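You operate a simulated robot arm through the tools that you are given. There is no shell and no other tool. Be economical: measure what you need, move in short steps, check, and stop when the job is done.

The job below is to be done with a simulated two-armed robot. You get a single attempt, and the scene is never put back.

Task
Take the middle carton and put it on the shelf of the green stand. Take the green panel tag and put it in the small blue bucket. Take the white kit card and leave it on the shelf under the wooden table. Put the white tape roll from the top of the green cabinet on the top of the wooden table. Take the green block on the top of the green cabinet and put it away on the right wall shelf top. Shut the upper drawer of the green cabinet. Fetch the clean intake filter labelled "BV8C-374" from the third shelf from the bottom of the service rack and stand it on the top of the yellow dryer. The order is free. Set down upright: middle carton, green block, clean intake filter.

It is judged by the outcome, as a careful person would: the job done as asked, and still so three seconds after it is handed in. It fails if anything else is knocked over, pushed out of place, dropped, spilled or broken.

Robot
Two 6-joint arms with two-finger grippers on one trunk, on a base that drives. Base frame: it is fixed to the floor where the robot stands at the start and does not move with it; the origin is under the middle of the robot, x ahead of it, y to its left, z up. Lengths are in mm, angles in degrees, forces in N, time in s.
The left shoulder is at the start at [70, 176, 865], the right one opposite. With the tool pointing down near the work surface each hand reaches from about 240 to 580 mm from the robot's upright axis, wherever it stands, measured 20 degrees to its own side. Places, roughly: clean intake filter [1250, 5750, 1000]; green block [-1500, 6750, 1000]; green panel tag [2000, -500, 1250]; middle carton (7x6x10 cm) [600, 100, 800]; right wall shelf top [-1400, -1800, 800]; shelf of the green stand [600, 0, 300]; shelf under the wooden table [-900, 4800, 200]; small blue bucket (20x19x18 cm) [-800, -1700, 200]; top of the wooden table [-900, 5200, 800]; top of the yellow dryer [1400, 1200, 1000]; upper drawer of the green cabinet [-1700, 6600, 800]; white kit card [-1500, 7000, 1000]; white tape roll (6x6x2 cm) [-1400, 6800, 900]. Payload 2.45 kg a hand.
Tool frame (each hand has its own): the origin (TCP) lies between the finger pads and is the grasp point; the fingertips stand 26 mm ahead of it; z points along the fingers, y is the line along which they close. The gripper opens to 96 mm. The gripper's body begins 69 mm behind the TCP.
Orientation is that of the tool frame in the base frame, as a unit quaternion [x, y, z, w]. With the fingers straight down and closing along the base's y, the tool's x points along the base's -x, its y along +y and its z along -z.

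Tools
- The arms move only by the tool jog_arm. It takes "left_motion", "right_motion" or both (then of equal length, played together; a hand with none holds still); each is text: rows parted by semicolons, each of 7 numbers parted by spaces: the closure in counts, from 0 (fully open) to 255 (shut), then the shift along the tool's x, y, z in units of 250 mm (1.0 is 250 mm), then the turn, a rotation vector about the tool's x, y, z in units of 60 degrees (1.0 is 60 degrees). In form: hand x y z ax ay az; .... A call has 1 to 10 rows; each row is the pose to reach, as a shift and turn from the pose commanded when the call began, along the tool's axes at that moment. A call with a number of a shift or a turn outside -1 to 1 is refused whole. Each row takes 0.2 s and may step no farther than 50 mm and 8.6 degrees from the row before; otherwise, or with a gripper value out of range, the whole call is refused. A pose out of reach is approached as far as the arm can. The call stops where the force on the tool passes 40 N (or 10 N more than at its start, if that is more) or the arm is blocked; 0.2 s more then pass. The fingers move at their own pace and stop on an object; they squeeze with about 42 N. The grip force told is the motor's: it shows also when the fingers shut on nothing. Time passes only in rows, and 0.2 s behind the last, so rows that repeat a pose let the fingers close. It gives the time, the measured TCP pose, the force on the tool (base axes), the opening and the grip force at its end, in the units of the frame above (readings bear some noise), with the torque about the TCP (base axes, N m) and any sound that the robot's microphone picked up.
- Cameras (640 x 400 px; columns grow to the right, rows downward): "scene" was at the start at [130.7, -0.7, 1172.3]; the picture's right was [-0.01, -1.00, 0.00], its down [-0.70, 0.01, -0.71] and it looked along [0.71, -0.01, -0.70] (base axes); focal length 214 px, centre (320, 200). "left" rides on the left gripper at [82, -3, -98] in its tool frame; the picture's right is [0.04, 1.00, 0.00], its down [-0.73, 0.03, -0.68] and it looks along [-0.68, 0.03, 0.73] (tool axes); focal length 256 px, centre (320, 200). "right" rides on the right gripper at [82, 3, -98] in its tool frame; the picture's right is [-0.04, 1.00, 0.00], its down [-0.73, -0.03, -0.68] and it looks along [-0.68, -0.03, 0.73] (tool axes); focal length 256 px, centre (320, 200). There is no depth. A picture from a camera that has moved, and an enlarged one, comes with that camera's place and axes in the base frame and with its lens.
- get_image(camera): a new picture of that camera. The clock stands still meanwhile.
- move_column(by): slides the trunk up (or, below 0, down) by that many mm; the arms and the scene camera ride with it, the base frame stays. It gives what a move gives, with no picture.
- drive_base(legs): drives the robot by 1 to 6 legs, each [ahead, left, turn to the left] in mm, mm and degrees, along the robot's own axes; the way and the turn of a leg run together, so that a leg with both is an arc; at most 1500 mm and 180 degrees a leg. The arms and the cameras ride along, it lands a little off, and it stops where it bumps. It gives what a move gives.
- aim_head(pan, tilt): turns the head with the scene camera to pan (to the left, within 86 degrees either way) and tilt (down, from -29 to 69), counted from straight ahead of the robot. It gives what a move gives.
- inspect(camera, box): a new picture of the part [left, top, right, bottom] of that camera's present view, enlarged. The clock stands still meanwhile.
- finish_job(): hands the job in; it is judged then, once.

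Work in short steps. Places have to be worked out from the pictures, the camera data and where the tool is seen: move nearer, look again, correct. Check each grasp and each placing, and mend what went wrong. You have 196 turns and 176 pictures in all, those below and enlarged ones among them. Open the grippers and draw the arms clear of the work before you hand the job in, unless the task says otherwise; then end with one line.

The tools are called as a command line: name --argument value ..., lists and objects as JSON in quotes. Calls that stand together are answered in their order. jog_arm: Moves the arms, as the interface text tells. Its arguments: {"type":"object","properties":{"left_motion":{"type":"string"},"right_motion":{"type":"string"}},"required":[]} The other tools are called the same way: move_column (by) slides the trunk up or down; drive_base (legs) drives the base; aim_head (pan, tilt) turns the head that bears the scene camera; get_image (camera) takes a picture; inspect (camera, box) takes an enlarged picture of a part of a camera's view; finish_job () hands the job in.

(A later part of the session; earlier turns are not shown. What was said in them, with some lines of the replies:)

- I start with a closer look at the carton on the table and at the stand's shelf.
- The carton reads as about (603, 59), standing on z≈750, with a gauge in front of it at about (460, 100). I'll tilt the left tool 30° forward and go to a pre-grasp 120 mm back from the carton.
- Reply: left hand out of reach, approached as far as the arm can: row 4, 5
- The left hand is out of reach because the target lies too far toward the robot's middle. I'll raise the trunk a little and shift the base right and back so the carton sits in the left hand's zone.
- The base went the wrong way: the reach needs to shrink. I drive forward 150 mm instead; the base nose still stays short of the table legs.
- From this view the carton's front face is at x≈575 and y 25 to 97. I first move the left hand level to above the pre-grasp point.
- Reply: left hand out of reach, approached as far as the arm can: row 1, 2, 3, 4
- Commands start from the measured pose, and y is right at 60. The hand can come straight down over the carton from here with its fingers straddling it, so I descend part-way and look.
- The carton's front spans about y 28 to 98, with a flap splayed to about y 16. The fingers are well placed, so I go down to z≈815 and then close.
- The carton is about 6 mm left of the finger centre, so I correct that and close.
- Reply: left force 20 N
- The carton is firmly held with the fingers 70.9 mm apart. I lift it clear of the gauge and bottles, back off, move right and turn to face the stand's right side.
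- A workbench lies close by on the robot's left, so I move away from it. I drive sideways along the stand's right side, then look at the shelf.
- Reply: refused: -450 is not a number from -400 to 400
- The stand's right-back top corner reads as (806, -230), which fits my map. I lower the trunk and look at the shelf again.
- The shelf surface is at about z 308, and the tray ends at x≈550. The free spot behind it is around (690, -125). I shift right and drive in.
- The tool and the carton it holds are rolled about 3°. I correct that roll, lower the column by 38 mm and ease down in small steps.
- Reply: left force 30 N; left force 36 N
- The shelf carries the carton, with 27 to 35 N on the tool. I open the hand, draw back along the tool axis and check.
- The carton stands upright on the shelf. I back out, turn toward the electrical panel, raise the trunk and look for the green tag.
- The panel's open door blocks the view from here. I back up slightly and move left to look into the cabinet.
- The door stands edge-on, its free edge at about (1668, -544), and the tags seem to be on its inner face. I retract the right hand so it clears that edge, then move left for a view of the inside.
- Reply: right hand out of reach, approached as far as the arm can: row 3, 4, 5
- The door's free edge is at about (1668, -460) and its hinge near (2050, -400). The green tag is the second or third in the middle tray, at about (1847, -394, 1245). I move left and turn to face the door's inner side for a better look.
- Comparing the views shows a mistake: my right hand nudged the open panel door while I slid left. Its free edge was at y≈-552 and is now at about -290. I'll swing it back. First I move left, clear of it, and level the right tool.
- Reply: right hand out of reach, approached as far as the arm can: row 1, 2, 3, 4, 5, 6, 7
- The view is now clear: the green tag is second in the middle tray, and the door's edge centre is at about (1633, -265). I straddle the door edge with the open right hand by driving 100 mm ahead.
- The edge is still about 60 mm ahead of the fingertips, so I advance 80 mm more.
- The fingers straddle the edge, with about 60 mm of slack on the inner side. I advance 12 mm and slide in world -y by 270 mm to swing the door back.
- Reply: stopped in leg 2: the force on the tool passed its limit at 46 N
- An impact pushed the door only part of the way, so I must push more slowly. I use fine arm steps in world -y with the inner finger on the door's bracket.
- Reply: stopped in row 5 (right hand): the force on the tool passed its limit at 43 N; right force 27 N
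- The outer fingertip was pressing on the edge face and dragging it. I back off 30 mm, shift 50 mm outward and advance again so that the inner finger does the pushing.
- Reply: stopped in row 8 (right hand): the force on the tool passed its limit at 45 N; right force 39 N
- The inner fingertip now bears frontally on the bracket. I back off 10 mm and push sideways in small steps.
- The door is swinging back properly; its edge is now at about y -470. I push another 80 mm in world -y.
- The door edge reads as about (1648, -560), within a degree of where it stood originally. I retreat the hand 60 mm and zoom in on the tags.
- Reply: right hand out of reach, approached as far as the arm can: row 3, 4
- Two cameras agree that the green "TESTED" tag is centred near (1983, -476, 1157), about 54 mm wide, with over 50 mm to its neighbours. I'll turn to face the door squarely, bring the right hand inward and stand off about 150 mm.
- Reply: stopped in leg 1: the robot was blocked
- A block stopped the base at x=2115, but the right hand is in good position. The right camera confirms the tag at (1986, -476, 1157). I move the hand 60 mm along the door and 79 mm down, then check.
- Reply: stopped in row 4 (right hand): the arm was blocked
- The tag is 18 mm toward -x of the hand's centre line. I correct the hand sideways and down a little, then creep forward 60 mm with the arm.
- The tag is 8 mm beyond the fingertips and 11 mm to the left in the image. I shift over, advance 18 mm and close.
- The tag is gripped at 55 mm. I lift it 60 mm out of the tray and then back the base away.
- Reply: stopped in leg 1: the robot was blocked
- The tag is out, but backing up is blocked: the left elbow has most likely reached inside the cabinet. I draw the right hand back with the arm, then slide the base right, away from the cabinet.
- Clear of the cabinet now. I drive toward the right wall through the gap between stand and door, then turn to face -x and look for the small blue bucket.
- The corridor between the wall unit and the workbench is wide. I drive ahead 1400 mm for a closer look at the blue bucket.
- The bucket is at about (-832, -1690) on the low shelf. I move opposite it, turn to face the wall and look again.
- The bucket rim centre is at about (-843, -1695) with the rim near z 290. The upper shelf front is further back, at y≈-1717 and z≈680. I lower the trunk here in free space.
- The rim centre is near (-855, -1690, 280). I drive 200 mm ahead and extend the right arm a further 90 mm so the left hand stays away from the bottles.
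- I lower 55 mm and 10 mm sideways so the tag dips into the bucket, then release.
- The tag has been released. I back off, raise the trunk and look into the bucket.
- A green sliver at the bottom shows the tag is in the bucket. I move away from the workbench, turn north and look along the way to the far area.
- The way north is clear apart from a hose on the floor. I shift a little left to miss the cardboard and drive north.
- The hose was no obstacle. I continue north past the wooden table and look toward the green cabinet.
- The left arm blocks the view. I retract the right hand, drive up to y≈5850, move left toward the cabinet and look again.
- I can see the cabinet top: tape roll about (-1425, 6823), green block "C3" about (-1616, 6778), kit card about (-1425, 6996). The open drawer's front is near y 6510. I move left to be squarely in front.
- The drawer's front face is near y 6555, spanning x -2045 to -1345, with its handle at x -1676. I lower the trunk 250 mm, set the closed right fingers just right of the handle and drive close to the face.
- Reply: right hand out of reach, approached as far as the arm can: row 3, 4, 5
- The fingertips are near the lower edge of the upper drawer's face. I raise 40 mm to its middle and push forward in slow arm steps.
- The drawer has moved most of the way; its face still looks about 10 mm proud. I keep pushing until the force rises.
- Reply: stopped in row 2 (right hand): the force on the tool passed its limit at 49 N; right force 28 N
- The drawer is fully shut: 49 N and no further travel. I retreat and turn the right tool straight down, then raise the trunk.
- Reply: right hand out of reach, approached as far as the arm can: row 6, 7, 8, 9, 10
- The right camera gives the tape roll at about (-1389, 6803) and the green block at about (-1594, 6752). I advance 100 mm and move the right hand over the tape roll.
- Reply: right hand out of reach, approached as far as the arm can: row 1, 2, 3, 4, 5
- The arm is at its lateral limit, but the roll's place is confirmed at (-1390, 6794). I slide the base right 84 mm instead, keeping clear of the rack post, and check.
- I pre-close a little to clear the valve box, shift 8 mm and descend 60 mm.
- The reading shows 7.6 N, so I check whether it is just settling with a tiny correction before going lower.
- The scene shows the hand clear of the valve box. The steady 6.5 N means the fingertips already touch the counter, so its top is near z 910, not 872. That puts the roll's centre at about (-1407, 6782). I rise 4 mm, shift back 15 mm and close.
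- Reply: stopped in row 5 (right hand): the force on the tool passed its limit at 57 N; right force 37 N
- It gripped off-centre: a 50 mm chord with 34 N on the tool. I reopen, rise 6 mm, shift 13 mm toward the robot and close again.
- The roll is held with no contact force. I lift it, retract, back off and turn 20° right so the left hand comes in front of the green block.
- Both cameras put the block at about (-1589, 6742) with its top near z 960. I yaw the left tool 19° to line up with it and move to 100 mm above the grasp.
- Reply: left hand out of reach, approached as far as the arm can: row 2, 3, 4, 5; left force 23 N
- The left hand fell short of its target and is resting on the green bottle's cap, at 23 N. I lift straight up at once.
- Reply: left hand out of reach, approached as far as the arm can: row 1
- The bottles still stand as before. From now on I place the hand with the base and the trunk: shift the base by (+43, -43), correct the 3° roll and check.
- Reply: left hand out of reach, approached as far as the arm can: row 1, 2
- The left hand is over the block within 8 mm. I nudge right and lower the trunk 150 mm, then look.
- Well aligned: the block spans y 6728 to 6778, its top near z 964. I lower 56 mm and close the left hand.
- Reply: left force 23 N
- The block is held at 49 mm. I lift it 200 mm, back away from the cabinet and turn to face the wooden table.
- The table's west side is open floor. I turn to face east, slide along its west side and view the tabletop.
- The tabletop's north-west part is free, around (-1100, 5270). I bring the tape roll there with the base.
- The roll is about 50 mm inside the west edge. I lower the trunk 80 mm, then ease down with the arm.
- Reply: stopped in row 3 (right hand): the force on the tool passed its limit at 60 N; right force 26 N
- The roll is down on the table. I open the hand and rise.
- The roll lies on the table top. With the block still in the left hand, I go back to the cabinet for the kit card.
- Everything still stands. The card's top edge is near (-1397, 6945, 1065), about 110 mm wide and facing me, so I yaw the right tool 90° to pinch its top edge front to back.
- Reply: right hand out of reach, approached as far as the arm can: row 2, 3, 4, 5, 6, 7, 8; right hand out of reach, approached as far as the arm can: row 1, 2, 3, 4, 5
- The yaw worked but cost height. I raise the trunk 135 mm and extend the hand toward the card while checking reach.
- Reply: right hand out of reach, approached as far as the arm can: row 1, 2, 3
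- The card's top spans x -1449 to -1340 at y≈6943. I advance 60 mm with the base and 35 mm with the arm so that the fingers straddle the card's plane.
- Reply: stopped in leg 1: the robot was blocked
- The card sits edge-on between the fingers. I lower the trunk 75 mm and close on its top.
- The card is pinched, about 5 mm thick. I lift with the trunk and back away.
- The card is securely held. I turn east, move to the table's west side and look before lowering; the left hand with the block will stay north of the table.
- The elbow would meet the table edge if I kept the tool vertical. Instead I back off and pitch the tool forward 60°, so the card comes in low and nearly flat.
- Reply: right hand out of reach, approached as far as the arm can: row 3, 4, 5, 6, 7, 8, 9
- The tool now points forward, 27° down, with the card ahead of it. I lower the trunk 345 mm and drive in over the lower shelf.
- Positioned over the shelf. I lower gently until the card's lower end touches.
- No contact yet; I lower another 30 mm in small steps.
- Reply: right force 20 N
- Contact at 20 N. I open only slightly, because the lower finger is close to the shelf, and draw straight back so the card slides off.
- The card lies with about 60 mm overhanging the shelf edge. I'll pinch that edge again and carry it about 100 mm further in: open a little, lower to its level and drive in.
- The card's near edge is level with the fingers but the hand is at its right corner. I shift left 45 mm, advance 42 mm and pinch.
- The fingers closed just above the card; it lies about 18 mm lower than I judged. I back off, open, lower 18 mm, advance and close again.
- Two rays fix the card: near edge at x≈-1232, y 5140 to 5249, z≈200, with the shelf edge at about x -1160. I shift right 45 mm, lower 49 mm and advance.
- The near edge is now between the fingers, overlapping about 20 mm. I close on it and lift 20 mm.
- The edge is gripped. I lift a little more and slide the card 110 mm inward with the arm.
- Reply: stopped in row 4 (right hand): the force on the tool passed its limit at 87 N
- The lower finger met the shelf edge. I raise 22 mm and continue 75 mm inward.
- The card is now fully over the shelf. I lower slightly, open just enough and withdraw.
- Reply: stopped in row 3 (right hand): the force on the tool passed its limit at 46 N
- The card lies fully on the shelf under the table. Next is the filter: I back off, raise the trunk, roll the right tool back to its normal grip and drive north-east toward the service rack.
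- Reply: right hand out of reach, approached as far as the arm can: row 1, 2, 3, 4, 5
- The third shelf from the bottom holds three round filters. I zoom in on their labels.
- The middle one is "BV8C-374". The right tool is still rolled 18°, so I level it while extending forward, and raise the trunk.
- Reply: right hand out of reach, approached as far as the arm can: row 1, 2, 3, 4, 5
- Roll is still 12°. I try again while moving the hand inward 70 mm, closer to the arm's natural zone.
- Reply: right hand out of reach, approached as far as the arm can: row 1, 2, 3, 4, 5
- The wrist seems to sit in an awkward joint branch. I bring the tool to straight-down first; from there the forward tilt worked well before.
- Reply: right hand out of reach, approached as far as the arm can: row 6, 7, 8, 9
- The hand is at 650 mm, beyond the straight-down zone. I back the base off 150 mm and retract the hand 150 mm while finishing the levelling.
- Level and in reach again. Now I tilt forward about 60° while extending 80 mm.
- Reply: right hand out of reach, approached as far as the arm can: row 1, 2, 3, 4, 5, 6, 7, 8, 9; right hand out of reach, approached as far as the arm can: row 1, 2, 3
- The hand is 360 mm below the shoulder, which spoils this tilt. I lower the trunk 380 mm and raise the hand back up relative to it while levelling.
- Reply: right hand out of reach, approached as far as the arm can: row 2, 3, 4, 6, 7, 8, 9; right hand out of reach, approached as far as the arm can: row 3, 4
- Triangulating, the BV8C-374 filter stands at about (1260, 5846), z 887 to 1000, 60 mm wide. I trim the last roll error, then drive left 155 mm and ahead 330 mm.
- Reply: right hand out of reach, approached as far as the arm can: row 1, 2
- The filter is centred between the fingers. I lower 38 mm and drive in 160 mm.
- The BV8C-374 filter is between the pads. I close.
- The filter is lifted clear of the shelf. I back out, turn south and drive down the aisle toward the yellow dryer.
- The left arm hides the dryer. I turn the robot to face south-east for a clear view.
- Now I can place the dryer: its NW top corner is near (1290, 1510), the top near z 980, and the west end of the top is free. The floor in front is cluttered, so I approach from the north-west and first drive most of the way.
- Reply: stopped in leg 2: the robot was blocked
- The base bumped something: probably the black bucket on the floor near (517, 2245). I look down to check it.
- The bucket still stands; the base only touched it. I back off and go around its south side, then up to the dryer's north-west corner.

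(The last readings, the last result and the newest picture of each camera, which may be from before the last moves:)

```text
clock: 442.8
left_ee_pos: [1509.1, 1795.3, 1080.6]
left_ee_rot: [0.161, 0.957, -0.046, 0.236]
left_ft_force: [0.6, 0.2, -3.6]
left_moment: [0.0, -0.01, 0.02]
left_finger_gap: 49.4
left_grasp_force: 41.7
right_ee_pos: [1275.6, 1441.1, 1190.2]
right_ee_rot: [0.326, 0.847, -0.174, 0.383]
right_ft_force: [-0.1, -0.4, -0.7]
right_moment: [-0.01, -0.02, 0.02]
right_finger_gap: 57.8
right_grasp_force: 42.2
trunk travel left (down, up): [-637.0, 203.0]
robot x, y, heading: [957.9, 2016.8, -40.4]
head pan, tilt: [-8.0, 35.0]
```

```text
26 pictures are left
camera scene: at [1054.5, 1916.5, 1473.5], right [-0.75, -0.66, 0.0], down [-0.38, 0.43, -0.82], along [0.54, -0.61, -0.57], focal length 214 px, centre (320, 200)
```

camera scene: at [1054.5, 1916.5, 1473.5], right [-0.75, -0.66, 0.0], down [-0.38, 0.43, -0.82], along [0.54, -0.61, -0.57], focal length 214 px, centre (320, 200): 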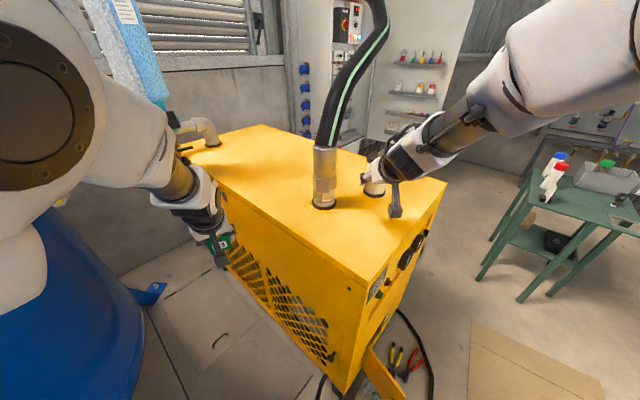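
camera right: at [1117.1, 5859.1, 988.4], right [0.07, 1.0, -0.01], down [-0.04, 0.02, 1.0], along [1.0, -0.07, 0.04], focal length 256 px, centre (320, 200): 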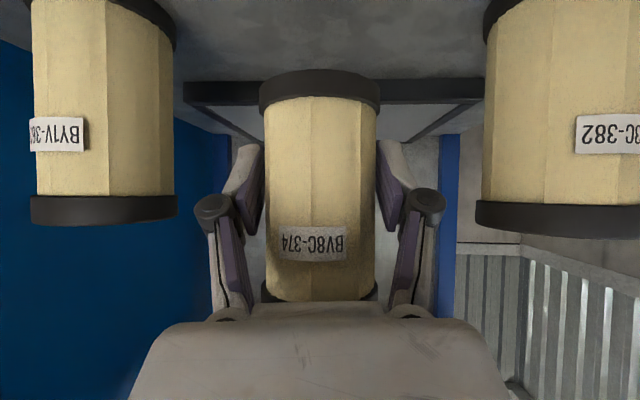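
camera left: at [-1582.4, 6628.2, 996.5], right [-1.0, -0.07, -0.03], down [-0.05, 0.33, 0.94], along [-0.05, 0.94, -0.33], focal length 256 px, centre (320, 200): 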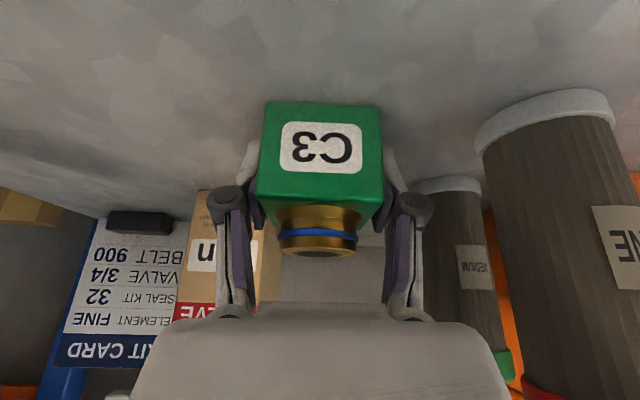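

The right hand is already over the dryer's top: TCP (1276, 1441), with the west edge at x≈1175, the north edge at y≈1600 and the pipe at (1505, 1390). I lower the trunk 95 mm and check.

move_column --by -95

inspect --camera "scene" --box '[270, 110, 470, 270]'

```text
clock: 444.1
left_ee_pos: [1508.6, 1795.9, 987.1]
left_ee_rot: [0.161, 0.957, -0.047, 0.236]
left_ft_force: [0.4, 0.0, -2.6]
left_moment: [-0.01, 0.0, -0.02]
left_finger_gap: 49.2
left_grasp_force: 42.0
right_ee_pos: [1275.2, 1441.5, 1094.6]
right_ee_rot: [0.325, 0.847, -0.173, 0.385]
right_ft_force: [-0.5, -0.2, -0.8]
right_moment: [0.01, 0.01, -0.01]
right_finger_gap: 58.0
right_grasp_force: 42.3
trunk travel left (down, up): [-542.0, 298.0]
robot x, y, heading: [958.2, 2011.8, -40.4]
head pan, tilt: [-8.0, 35.0]
```

```text
2.50 times, centred on (370, 190) of scene
camera zoom: at [1054.6, 1916.8, 1378.6], right [-0.75, -0.66, 0.0], down [-0.38, 0.43, -0.82], along [0.54, -0.61, -0.57], focal length 536 px, centre (195, 225)
```

zoom: 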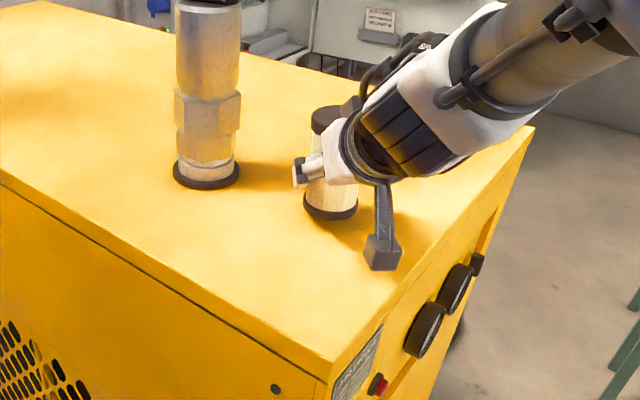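

The filter hovers close above the top. I lower it in 5 mm steps until it touches.

jog_arm --right_motion "255 0.0152 0.001 0.0129 0 0 0; 255 0.0304 0.002 0.0258 0 0 0; 255 0.0457 0.003 0.0387 0 0 0; 255 0.061 0.004 0.0516 0 0 0; 255 0.0762 0.005 0.0645 0 0 0; 255 0.0914 0.005 0.0774 0 0 0"

```text
clock: 445.4
left_ee_pos: [1507.3, 1798.2, 987.4]
left_ee_rot: [0.162, 0.957, -0.046, 0.236]
left_ft_force: [0.8, 0.7, -2.6]
left_moment: [-0.02, -0.02, 0.05]
left_finger_gap: 49.7
left_grasp_force: 42.0
right_ee_pos: [1274.1, 1439.9, 1078.7]
right_ee_rot: [0.33, 0.844, -0.18, 0.383]
right_ft_force: [-4.6, 1.7, 10.1]
right_moment: [0.3, -0.03, 0.13]
right_finger_gap: 58.1
right_grasp_force: 41.9
right hand out of reach, approached as far as the arm can: row 5, 6
trunk travel left (down, up): [-542.0, 298.0]
robot x, y, heading: [959.7, 2016.3, -40.4]
head pan, tilt: [-8.0, 35.0]
stopped in row 6 (right hand): the force on the tool passed its limit at 44 N (the readings are from after the stop); the commanded pose is now the measured one
```

Contact. I release slowly and retreat along the tool axis.

jog_arm --right_motion "200 0 0 0 0 0 0; 120 0 0 0 0 0 0; 40 0 0 0 0 0 0; 0 0 0 0 0 0 0; 0 0 0 0 0 0 0; 0 0 0 -0.12 0 0 0; 0 0 0 -0.26 0 0 0; 0 0 0 -0.4 0 0 0; 0 0 0 -0.4 0 0 0"

get_image --camera "right"

inspect --camera "scene" --box '[270, 110, 470, 270]'

```text
clock: 447.4
left_ee_pos: [1507.6, 1796.7, 986.1]
left_ee_rot: [0.161, 0.958, -0.046, 0.234]
left_ft_force: [-0.4, -0.3, -3.4]
left_moment: [-0.02, 0.02, 0.01]
left_finger_gap: 49.7
left_grasp_force: 41.9
right_ee_pos: [1250.3, 1463.9, 1106.0]
right_ee_rot: [0.329, 0.844, -0.18, 0.383]
right_ft_force: [-0.4, 0.4, -0.6]
right_moment: [0.01, 0.03, 0.01]
right_finger_gap: 95.9
right_grasp_force: 0.0
right hand out of reach, approached as far as the arm can: row 7, 8, 9
trunk travel left (down, up): [-542.0, 298.0]
robot x, y, heading: [959.1, 2015.9, -40.6]
head pan, tilt: [-8.0, 35.0]
```

```text
24 pictures are left
camera right: at [1162.1, 1553.4, 1104.6], right [0.71, 0.7, -0.02], down [-0.02, 0.05, 1.0], along [0.7, -0.71, 0.05], focal length 256 px, centre (320, 200)
```

right: 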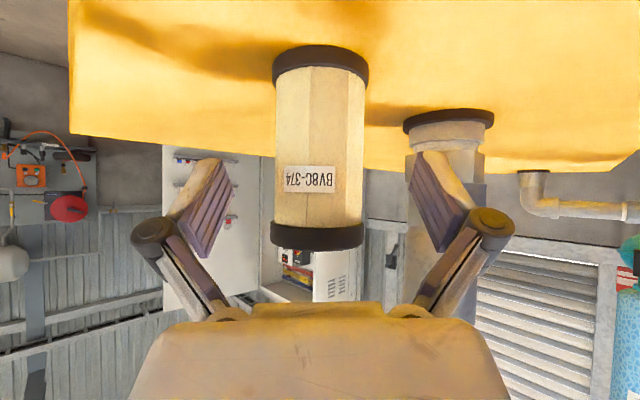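

```text
2.50 times, centred on (370, 190) of scene
camera zoom: at [1054.3, 1917.4, 1378.7], right [-0.75, -0.66, 0.0], down [-0.38, 0.43, -0.82], along [0.54, -0.61, -0.57], focal length 536 px, centre (195, 225)
```

zoom: 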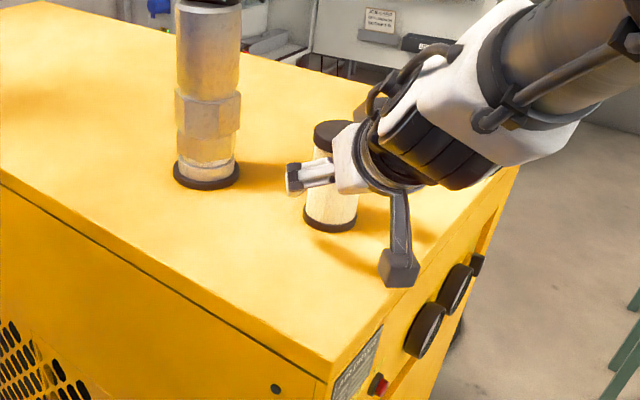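

The filter stands upright on the dryer. I back away carefully, avoiding the bucket, and head for the aisle and then south with the block.

drive_base --legs '[[-100, 0, 0], [17, -224, 0], [-281, -240, 0], [-464, -397, 0], [0, 0, -49.5]]'

drive_base --legs '[[1500, 0, 0], [1200, 0, 0]]'

aim_head --pan -45 --tilt 25

get_image --camera "scene"

```text
clock: 457.1
left_ee_pos: [-44.1, 1329.3, 986.5]
left_ee_rot: [0.548, 0.801, -0.141, 0.194]
left_ft_force: [0.0, -0.3, -3.0]
left_moment: [0.01, 0.0, -0.02]
left_finger_gap: 49.2
left_grasp_force: 42.3
right_ee_pos: [-463.8, 1308.9, 1105.5]
right_ee_rot: [0.653, 0.628, -0.324, 0.272]
right_ft_force: [0.1, 0.6, -1.1]
right_moment: [0.01, 0.0, 0.01]
right_finger_gap: 96.0
right_grasp_force: 0.1
trunk travel left (down, up): [-542.0, 298.0]
robot x, y, heading: [-233.1, 1886.6, -90.3]
head pan, tilt: [-8.0, 35.0]
```

```text
clock: 470.4
left_ee_pos: [-100.5, -1403.9, 985.4]
left_ee_rot: [0.557, 0.795, -0.142, 0.193]
left_ft_force: [0.2, -0.5, -2.4]
left_moment: [0.02, -0.02, 0.0]
left_finger_gap: 49.2
left_grasp_force: 41.7
right_ee_pos: [-520.9, -1415.5, 1105.4]
right_ee_rot: [0.661, 0.621, -0.326, 0.268]
right_ft_force: [-1.1, -0.6, 0.0]
right_moment: [0.01, 0.0, 0.02]
right_finger_gap: 96.0
right_grasp_force: 0.2
trunk travel left (down, up): [-542.0, 298.0]
robot x, y, heading: [-277.9, -835.6, -91.4]
head pan, tilt: [-8.0, 35.0]
```

```text
clock: 471.4
left_ee_pos: [-100.9, -1404.3, 985.8]
left_ee_rot: [0.558, 0.795, -0.143, 0.191]
left_ft_force: [0.6, 0.4, -2.4]
left_moment: [0.02, -0.02, -0.01]
left_finger_gap: 49.6
left_grasp_force: 41.3
right_ee_pos: [-523.0, -1414.6, 1105.0]
right_ee_rot: [0.661, 0.621, -0.326, 0.268]
right_ft_force: [0.2, -0.2, 0.3]
right_moment: [0.01, 0.01, 0.03]
right_finger_gap: 96.1
right_grasp_force: 0.0
trunk travel left (down, up): [-542.0, 298.0]
robot x, y, heading: [-276.4, -839.9, -91.3]
head pan, tilt: [-45.0, 25.0]
```

```text
22 pictures are left
camera scene: at [-346.4, -953.3, 1394.3], right [-0.69, 0.73, 0.0], down [0.31, 0.29, -0.91], along [-0.66, -0.62, -0.42], focal length 214 px, centre (320, 200)
```

scene: 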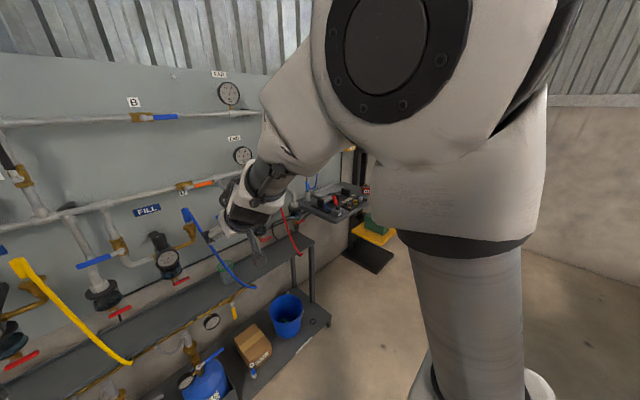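

The small wall shelf with tools is further along, near x -1400. I move west to stand in front of it.

drive_base --legs '[[-60, 0, 1.3], [0, -1290, 0]]'

aim_head --pan 10 --tilt 30

get_image --camera "scene"

get_image --camera "left"

```text
clock: 478.4
left_ee_pos: [-1349.0, -1341.5, 986.0]
left_ee_rot: [0.543, 0.805, -0.139, 0.195]
left_ft_force: [0.3, -0.2, -3.1]
left_moment: [0.0, -0.01, 0.0]
left_finger_gap: 49.4
left_grasp_force: 41.7
right_ee_pos: [-1769.1, -1366.5, 1105.3]
right_ee_rot: [0.65, 0.632, -0.322, 0.273]
right_ft_force: [0.2, -0.7, 0.8]
right_moment: [-0.03, 0.01, 0.01]
right_finger_gap: 96.0
right_grasp_force: 0.2
trunk travel left (down, up): [-542.0, 298.0]
robot x, y, heading: [-1546.0, -781.8, -89.5]
head pan, tilt: [-45.0, 25.0]
```

```text
clock: 479.6
left_ee_pos: [-1348.1, -1340.2, 986.4]
left_ee_rot: [0.543, 0.805, -0.139, 0.194]
left_ft_force: [0.6, 0.1, -1.8]
left_moment: [-0.01, -0.02, 0.0]
left_finger_gap: 49.4
left_grasp_force: 41.8
right_ee_pos: [-1768.1, -1366.5, 1105.7]
right_ee_rot: [0.649, 0.633, -0.321, 0.272]
right_ft_force: [0.1, -0.5, -0.8]
right_moment: [-0.02, -0.02, 0.01]
right_finger_gap: 96.0
right_grasp_force: 0.1
trunk travel left (down, up): [-542.0, 298.0]
robot x, y, heading: [-1543.1, -780.9, -89.4]
head pan, tilt: [10.0, 30.0]
```

```text
21 pictures are left
camera scene: at [-1529.2, -921.9, 1386.4], right [-0.98, -0.18, 0.0], down [-0.09, 0.49, -0.87], along [0.16, -0.85, -0.5], focal length 214 px, centre (320, 200)
```

scene: 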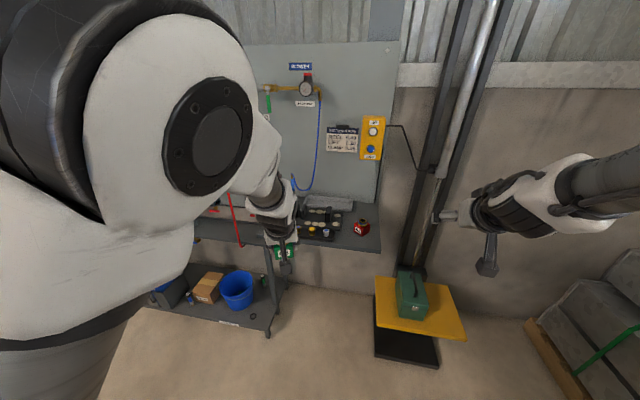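

```text
20 pictures are left
camera left: at [-1395.0, -1231.5, 1036.1], right [0.91, 0.4, -0.03], down [0.16, -0.29, 0.94], along [0.37, -0.87, -0.33], focal length 256 px, centre (320, 200)
```

left: 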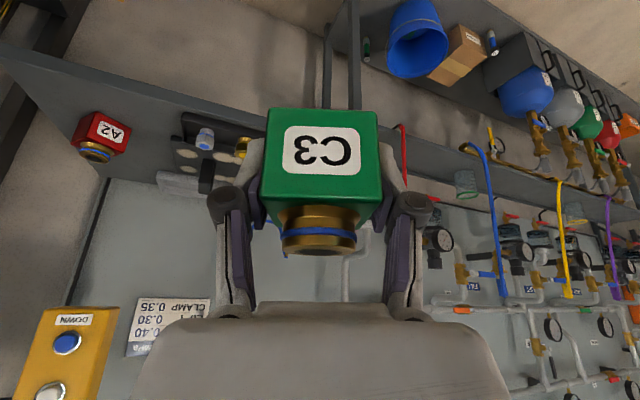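

inspect --camera "scene" --box '[260, 180, 400, 265]'

```text
4.57 times, centred on (330, 222) of scene
camera zoom: at [-1529.2, -921.9, 1386.4], right [-0.98, -0.18, 0.0], down [-0.09, 0.49, -0.87], along [0.16, -0.85, -0.5], focal length 980 px, centre (274, 97)
```

zoom: 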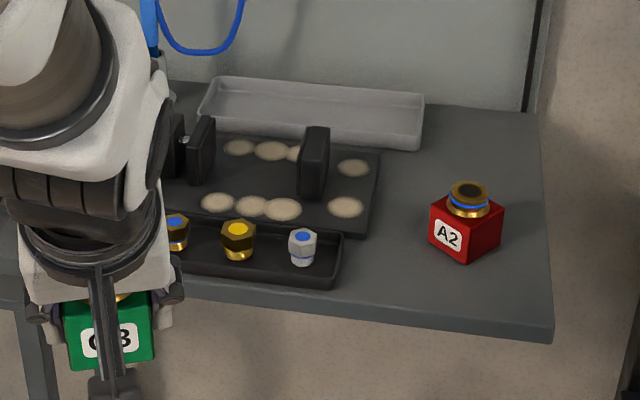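

There is a free spot on the shelf in front of and left of the red A2 block, around (-1537, -1608), with the shelf top near z 797. I retract the empty right hand away from the mast and bring the block over that spot.

jog_arm --right_motion "0 0.08 0 -0.1 0 0 0; 0 0.16 0 -0.2 0 0 0; 0 0.24 0 -0.3 0 0 0; 0 0.31 0 -0.37 0 0 0"

drive_base --legs '[[0, -193, 0], [250, 0, 0]]'

inspect --camera "scene" --box '[220, 190, 420, 310]'

get_image --camera "left"

```text
clock: 480.6
left_ee_pos: [-1348.2, -1340.4, 985.6]
left_ee_rot: [0.543, 0.805, -0.14, 0.195]
left_ft_force: [-0.7, -0.2, -3.6]
left_moment: [0.02, -0.01, 0.0]
left_finger_gap: 49.2
left_grasp_force: 42.0
right_ee_pos: [-1768.1, -1366.0, 1104.5]
right_ee_rot: [0.649, 0.633, -0.321, 0.273]
right_ft_force: [0.5, -0.2, 0.1]
right_moment: [0.0, -0.01, -0.03]
right_finger_gap: 96.0
right_grasp_force: 0.1
right hand out of reach, approached as far as the arm can: row 1, 2, 3, 4
trunk travel left (down, up): [-542.0, 298.0]
robot x, y, heading: [-1548.5, -782.2, -89.4]
head pan, tilt: [10.0, 30.0]
```

```text
clock: 483.6
left_ee_pos: [-1536.4, -1592.8, 986.9]
left_ee_rot: [0.543, 0.805, -0.139, 0.195]
left_ft_force: [0.2, -0.3, -2.2]
left_moment: [0.01, -0.03, -0.02]
left_finger_gap: 49.3
left_grasp_force: 41.6
right_ee_pos: [-1954.7, -1617.2, 1106.3]
right_ee_rot: [0.648, 0.633, -0.322, 0.275]
right_ft_force: [1.0, 0.1, 0.0]
right_moment: [-0.01, -0.03, 0.0]
right_finger_gap: 96.0
right_grasp_force: 0.1
trunk travel left (down, up): [-542.0, 298.0]
robot x, y, heading: [-1732.6, -1034.9, -89.1]
head pan, tilt: [10.0, 30.0]
```

```text
3.20 times, centred on (320, 250) of scene
camera zoom: at [-1717.3, -1173.1, 1386.4], right [-0.98, -0.19, 0.0], down [-0.09, 0.49, -0.87], along [0.16, -0.85, -0.5], focal length 686 px, centre (320, 40)
```

zoom: 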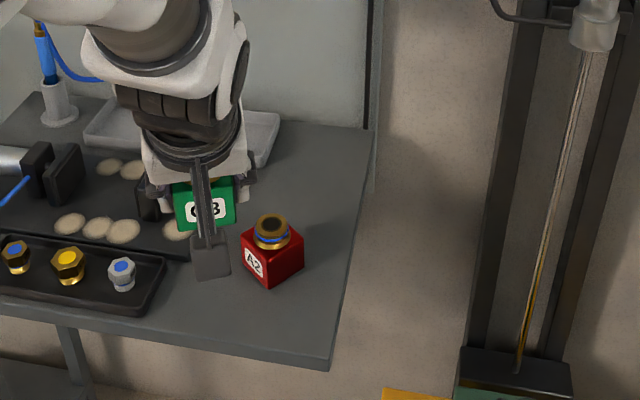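

```text
17 pictures are left
camera left: at [-1582.5, -1482.3, 1036.1], right [0.91, 0.41, -0.03], down [0.16, -0.29, 0.94], along [0.37, -0.86, -0.33], focal length 256 px, centre (320, 200)
```

left: 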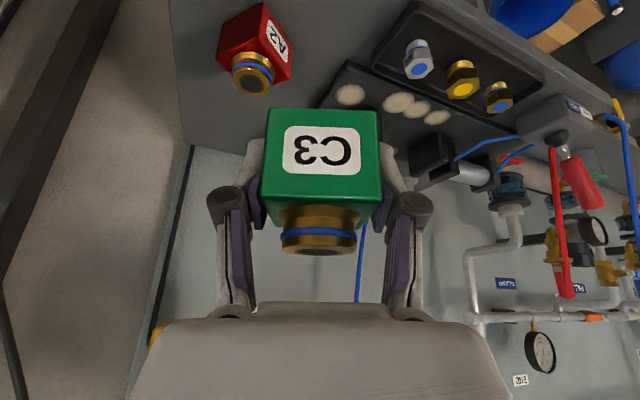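

Both views agree: A2 is at (-1570, -1674), the shelf's front edge near y -1578, the tray's right edge near x -1455. I fine-tune the position to (-1528, -1607) and lower most of the way.

drive_base --legs '[[14, 8, 0]]'

move_column --by -130

get_image --camera "left"

inspect --camera "scene" --box '[220, 130, 420, 260]'

```text
clock: 484.3
left_ee_pos: [-1528.7, -1603.3, 987.9]
left_ee_rot: [0.542, 0.805, -0.139, 0.197]
left_ft_force: [0.2, 0.8, -3.0]
left_moment: [0.0, 0.01, -0.01]
left_finger_gap: 49.3
left_grasp_force: 42.4
right_ee_pos: [-1948.6, -1629.4, 1106.2]
right_ee_rot: [0.649, 0.633, -0.321, 0.275]
right_ft_force: [-0.1, 1.5, -0.4]
right_moment: [-0.05, 0.01, 0.03]
right_finger_gap: 96.0
right_grasp_force: 0.1
trunk travel left (down, up): [-542.0, 298.0]
robot x, y, heading: [-1725.2, -1043.2, -89.6]
head pan, tilt: [10.0, 30.0]
```

```text
clock: 485.9
left_ee_pos: [-1526.5, -1604.6, 857.3]
left_ee_rot: [0.542, 0.806, -0.139, 0.194]
left_ft_force: [-0.5, -0.3, -2.5]
left_moment: [0.01, 0.01, 0.04]
left_finger_gap: 49.2
left_grasp_force: 41.7
right_ee_pos: [-1947.1, -1630.9, 975.2]
right_ee_rot: [0.649, 0.633, -0.321, 0.274]
right_ft_force: [-0.9, 0.2, 0.6]
right_moment: [-0.02, -0.02, -0.01]
right_finger_gap: 95.9
right_grasp_force: 0.1
trunk travel left (down, up): [-412.0, 428.0]
robot x, y, heading: [-1729.5, -1049.8, -89.4]
head pan, tilt: [10.0, 30.0]
```

```text
16 pictures are left
camera left: at [-1574.6, -1495.7, 906.2], right [0.91, 0.41, -0.03], down [0.16, -0.29, 0.94], along [0.37, -0.87, -0.33], focal length 256 px, centre (320, 200)
```

left: 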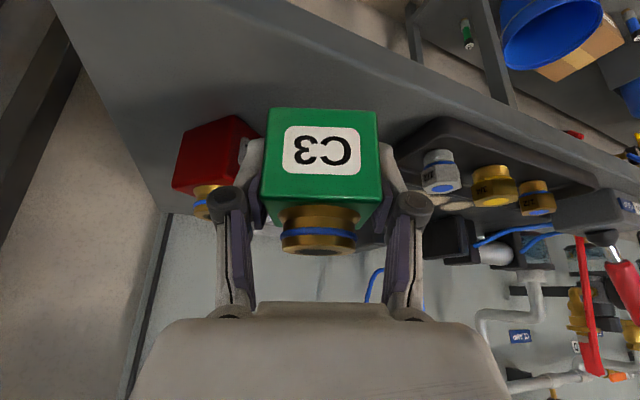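

```text
3.08 times, centred on (320, 195) of scene
camera zoom: at [-1709.3, -1186.4, 1256.4], right [-0.98, -0.19, 0.0], down [-0.09, 0.49, -0.87], along [0.16, -0.85, -0.5], focal length 660 px, centre (320, 215)
```

zoom: 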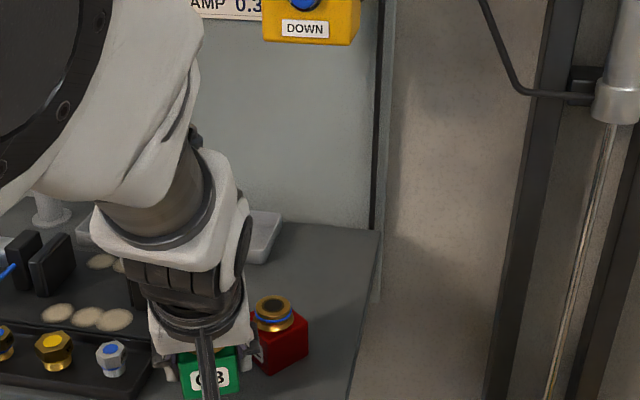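

The block's front corner would overhang slightly, so I shift 18 mm back toward the wall and 12 mm left before lowering.

drive_base --legs '[[19, 12, 0]]'

get_image --camera "left"

```text
clock: 486.7
left_ee_pos: [-1514.6, -1623.5, 856.4]
left_ee_rot: [0.542, 0.805, -0.139, 0.195]
left_ft_force: [0.5, -0.8, -2.5]
left_moment: [0.03, 0.03, 0.02]
left_finger_gap: 49.3
left_grasp_force: 42.2
right_ee_pos: [-1936.0, -1651.6, 974.4]
right_ee_rot: [0.649, 0.633, -0.322, 0.273]
right_ft_force: [0.6, 0.3, 0.1]
right_moment: [0.04, 0.01, -0.05]
right_finger_gap: 96.0
right_grasp_force: 0.1
trunk travel left (down, up): [-412.0, 428.0]
robot x, y, heading: [-1713.3, -1062.4, -89.2]
head pan, tilt: [10.0, 30.0]
```

```text
14 pictures are left
camera left: at [-1562.6, -1515.3, 905.9], right [0.91, 0.41, -0.03], down [0.16, -0.29, 0.94], along [0.37, -0.86, -0.33], focal length 256 px, centre (320, 200)
```

left: 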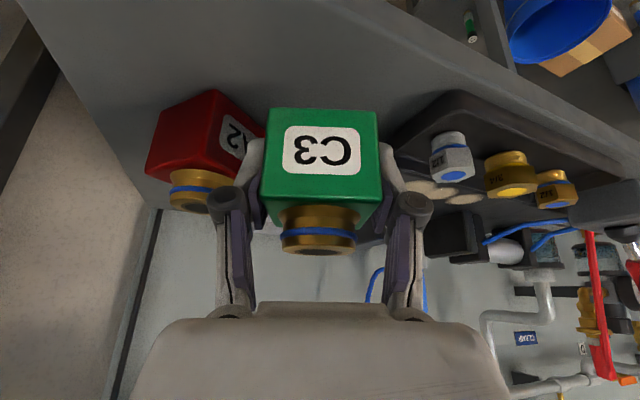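

Clearances to A2 and the tray look right. I lower 12 mm with the trunk, then in 3 mm steps to contact.

move_column --by -12

jog_arm --left_motion "255 0.0056 0 0.0106 0 0 0; 255 0.0112 0 0.0212 0 0 0; 255 0.0167 0 0.0318 0 0 0; 255 0.0223 0 0.0424 0 0 0; 255 0.0279 0 0.053 0 0 0; 255 0.0335 0 0.0636 0 0 0"

```text
clock: 487.3
left_ee_pos: [-1515.8, -1623.8, 844.5]
left_ee_rot: [0.542, 0.805, -0.14, 0.196]
left_ft_force: [-0.1, -0.4, -2.9]
left_moment: [-0.02, 0.0, 0.0]
left_finger_gap: 49.5
left_grasp_force: 42.0
right_ee_pos: [-1936.0, -1650.6, 963.3]
right_ee_rot: [0.649, 0.633, -0.321, 0.273]
right_ft_force: [-0.8, 0.2, -0.4]
right_moment: [0.04, -0.03, -0.01]
right_finger_gap: 95.8
right_grasp_force: 0.0
trunk travel left (down, up): [-400.0, 440.0]
robot x, y, heading: [-1712.1, -1064.8, -89.2]
head pan, tilt: [10.0, 30.0]
```

```text
clock: 488.7
left_ee_pos: [-1514.6, -1625.5, 829.2]
left_ee_rot: [0.541, 0.806, -0.142, 0.196]
left_ft_force: [2.9, -1.7, 9.4]
left_moment: [0.33, -0.23, -0.12]
left_finger_gap: 49.4
left_grasp_force: 41.9
right_ee_pos: [-1936.7, -1649.9, 964.5]
right_ee_rot: [0.649, 0.633, -0.322, 0.274]
right_ft_force: [0.2, 0.5, -0.2]
right_moment: [0.0, 0.04, -0.01]
right_finger_gap: 95.8
right_grasp_force: 0.0
trunk travel left (down, up): [-400.0, 440.0]
robot x, y, heading: [-1713.6, -1068.3, -89.2]
head pan, tilt: [10.0, 30.0]
```

Contact at about 12 N. I open just enough and draw the hand back along its axis.

jog_arm --left_motion "180 0 0 0 0 0 0; 100 0 0 0 0 0 0; 95 0 0 0 0 0 0; 95 0 0 0 0 0 0; 95 0 0 -0.08 0 0 0; 95 0 0 -0.2 0 0 0; 95 0 0 -0.35 0 0 0; 95 0 0 -0.5 0 0 0; 95 0 0 -0.5 0 0 0"

get_image --camera "left"

```text
clock: 490.7
left_ee_pos: [-1531.2, -1592.1, 911.0]
left_ee_rot: [0.539, 0.815, -0.135, 0.167]
left_ft_force: [0.2, 0.0, 0.2]
left_moment: [-0.02, 0.01, -0.03]
left_finger_gap: 60.4
left_grasp_force: 0.1
left hand out of reach, approached as far as the arm can: row 8, 9
right_ee_pos: [-1936.1, -1649.6, 964.6]
right_ee_rot: [0.649, 0.633, -0.322, 0.274]
right_ft_force: [-0.1, -0.1, -0.5]
right_moment: [0.01, 0.05, 0.0]
right_finger_gap: 95.9
right_grasp_force: 0.2
trunk travel left (down, up): [-400.0, 440.0]
robot x, y, heading: [-1715.3, -1064.6, -89.4]
head pan, tilt: [10.0, 30.0]
```

```text
13 pictures are left
camera left: at [-1577.3, -1486.1, 965.6], right [0.91, 0.42, -0.06], down [0.21, -0.33, 0.92], along [0.37, -0.85, -0.38], focal length 256 px, centre (320, 200)
```

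left: 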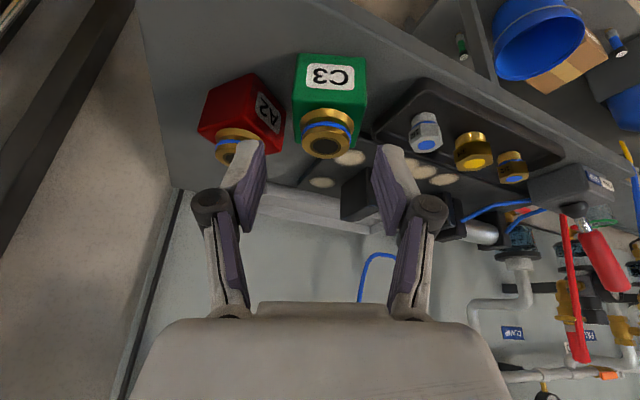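

The block stands upright on the shelf beside A2. I raise the trunk, back away and check the whole shelf and the bucket.

move_column --by 120

drive_base --legs '[[-350, 0, 0]]'

aim_head --pan 20 --tilt 32

get_image --camera "scene"

```text
clock: 492.2
left_ee_pos: [-1532.6, -1593.2, 1031.5]
left_ee_rot: [0.539, 0.814, -0.138, 0.17]
left_ft_force: [-0.4, 0.4, -0.4]
left_moment: [-0.02, -0.01, -0.03]
left_finger_gap: 60.3
left_grasp_force: 0.0
right_ee_pos: [-1936.1, -1650.2, 1083.6]
right_ee_rot: [0.649, 0.633, -0.321, 0.273]
right_ft_force: [-1.0, -0.1, -0.1]
right_moment: [-0.01, 0.01, 0.01]
right_finger_gap: 96.1
right_grasp_force: 0.2
trunk travel left (down, up): [-520.0, 320.0]
robot x, y, heading: [-1714.1, -1066.4, -89.4]
head pan, tilt: [10.0, 30.0]
```

```text
clock: 494.5
left_ee_pos: [-1533.8, -1246.1, 1034.0]
left_ee_rot: [0.535, 0.815, -0.14, 0.172]
left_ft_force: [0.3, 0.0, 0.0]
left_moment: [0.02, 0.0, -0.01]
left_finger_gap: 60.1
left_grasp_force: 0.0
right_ee_pos: [-1938.6, -1304.9, 1084.3]
right_ee_rot: [0.647, 0.636, -0.32, 0.275]
right_ft_force: [-0.8, 0.2, -0.2]
right_moment: [-0.03, 0.03, 0.03]
right_finger_gap: 96.0
right_grasp_force: 0.1
trunk travel left (down, up): [-520.0, 320.0]
robot x, y, heading: [-1716.9, -716.8, -88.8]
head pan, tilt: [10.0, 30.0]
```

```text
clock: 495.2
left_ee_pos: [-1534.1, -1246.2, 1033.3]
left_ee_rot: [0.534, 0.816, -0.141, 0.171]
left_ft_force: [0.0, 0.8, 0.1]
left_moment: [0.02, 0.03, 0.02]
left_finger_gap: 60.1
left_grasp_force: 0.0
right_ee_pos: [-1937.9, -1305.9, 1084.2]
right_ee_rot: [0.646, 0.635, -0.321, 0.275]
right_ft_force: [0.3, -0.5, 0.0]
right_moment: [-0.01, 0.01, 0.01]
right_finger_gap: 96.1
right_grasp_force: 0.0
trunk travel left (down, up): [-520.0, 320.0]
robot x, y, heading: [-1719.7, -718.6, -88.7]
head pan, tilt: [20.0, 32.0]
```

```text
12 pictures are left
camera scene: at [-1688.5, -855.8, 1366.0], right [-0.94, -0.34, 0.0], down [-0.17, 0.46, -0.87], along [0.3, -0.82, -0.48], focal length 214 px, centre (320, 200)
```

scene: 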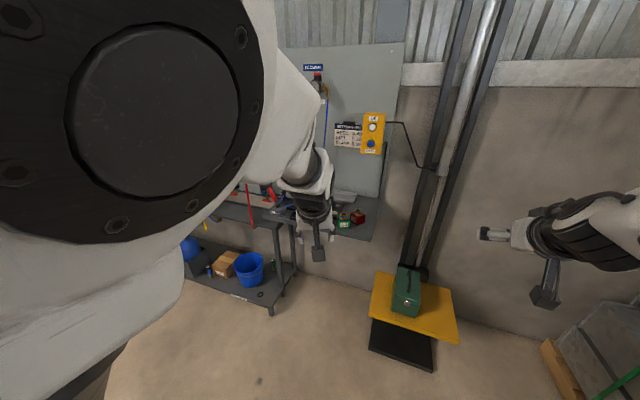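

C3 stands upright next to A2, and the bucket is undisturbed. Finally I check the panel door's angle from the same viewpoint as before I touched it.

drive_base --legs '[[0, 0, 89], [1500, 0, 0], [1050, 90, 0]]'

move_column --by 182

aim_head --pan 10 --tilt 15

get_image --camera "scene"

```text
clock: 511.6
left_ee_pos: [1382.1, -418.9, 1034.0]
left_ee_rot: [-0.192, 0.956, 0.019, 0.22]
left_ft_force: [0.1, 0.1, 0.2]
left_moment: [0.05, -0.04, -0.01]
left_finger_gap: 60.6
left_grasp_force: 0.0
right_ee_pos: [1437.9, -824.7, 1083.1]
right_ee_rot: [0.014, 0.906, -0.035, 0.421]
right_ft_force: [0.4, 0.6, -1.0]
right_moment: [0.02, -0.02, -0.03]
right_finger_gap: 95.9
right_grasp_force: 0.0
trunk travel left (down, up): [-520.0, 320.0]
robot x, y, heading: [853.8, -600.3, 0.4]
head pan, tilt: [20.0, 32.0]
```

```text
clock: 513.6
left_ee_pos: [1382.9, -419.2, 1215.1]
left_ee_rot: [-0.193, 0.956, 0.019, 0.22]
left_ft_force: [0.3, -0.5, -0.3]
left_moment: [-0.04, 0.01, -0.01]
left_finger_gap: 60.3
left_grasp_force: 0.1
right_ee_pos: [1436.4, -825.0, 1265.3]
right_ee_rot: [0.014, 0.906, -0.035, 0.421]
right_ft_force: [-0.7, 0.5, 0.7]
right_moment: [0.01, 0.0, -0.05]
right_finger_gap: 95.9
right_grasp_force: 0.1
trunk travel left (down, up): [-702.0, 138.0]
robot x, y, heading: [857.0, -597.8, 0.4]
head pan, tilt: [20.0, 32.0]
```

```text
clock: 514.4
left_ee_pos: [1382.6, -420.0, 1217.3]
left_ee_rot: [-0.193, 0.956, 0.02, 0.221]
left_ft_force: [0.4, 0.1, 0.2]
left_moment: [0.02, 0.04, -0.02]
left_finger_gap: 60.0
left_grasp_force: 0.0
right_ee_pos: [1437.5, -824.1, 1265.8]
right_ee_rot: [0.014, 0.906, -0.036, 0.421]
right_ft_force: [-0.7, -0.1, 0.3]
right_moment: [-0.01, 0.0, 0.0]
right_finger_gap: 95.8
right_grasp_force: 0.0
trunk travel left (down, up): [-702.0, 138.0]
robot x, y, heading: [854.3, -598.2, 0.4]
head pan, tilt: [10.0, 15.0]
```

```text
11 pictures are left
camera scene: at [995.5, -578.8, 1569.5], right [0.21, -0.98, 0.0], down [-0.26, -0.06, -0.96], along [0.94, 0.2, -0.27], focal length 214 px, centre (320, 200)
```

scene: 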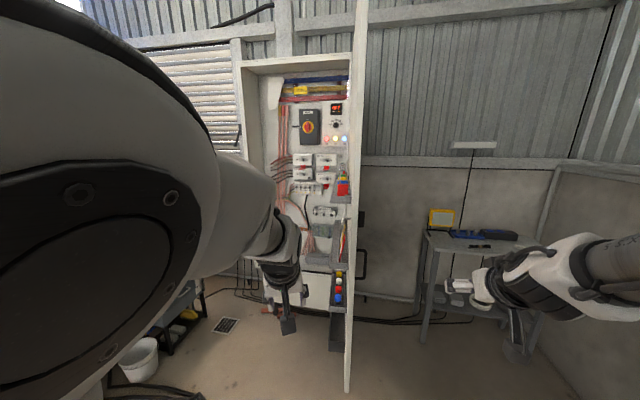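

The door's free edge reads y≈-550 against about -555 originally, so it is back in place. I open the left gripper fully and hand in.

jog_arm --left_motion "0 0 0 0 0 0 0; 0 0 0 0 0 0 0; 0 0 0 0 0 0 0"

finish_job

```text
clock: 515.2
left_ee_pos: [1383.2, -419.2, 1217.0]
left_ee_rot: [-0.193, 0.956, 0.02, 0.219]
left_ft_force: [-0.2, -0.5, 0.1]
left_moment: [0.03, -0.01, 0.01]
left_finger_gap: 96.0
left_grasp_force: 0.0
right_ee_pos: [1438.4, -824.6, 1264.7]
right_ee_rot: [0.014, 0.906, -0.035, 0.421]
right_ft_force: [-0.1, 0.2, -0.7]
right_moment: [-0.01, 0.05, 0.04]
right_finger_gap: 96.1
right_grasp_force: 0.1
trunk travel left (down, up): [-702.0, 138.0]
robot x, y, heading: [856.8, -598.7, 0.4]
head pan, tilt: [10.0, 15.0]
```

```text
The job is handed in.
```

All seven tasks are done and handed in, but I disturbed three other things: I pushed the electrical panel's door and swung it back to within about 5 mm, bumped a black bucket of tools near the dryer that still stands (it may have shifted slightly), and pressed on a green-capped bottle on the cabinet, which stayed put.
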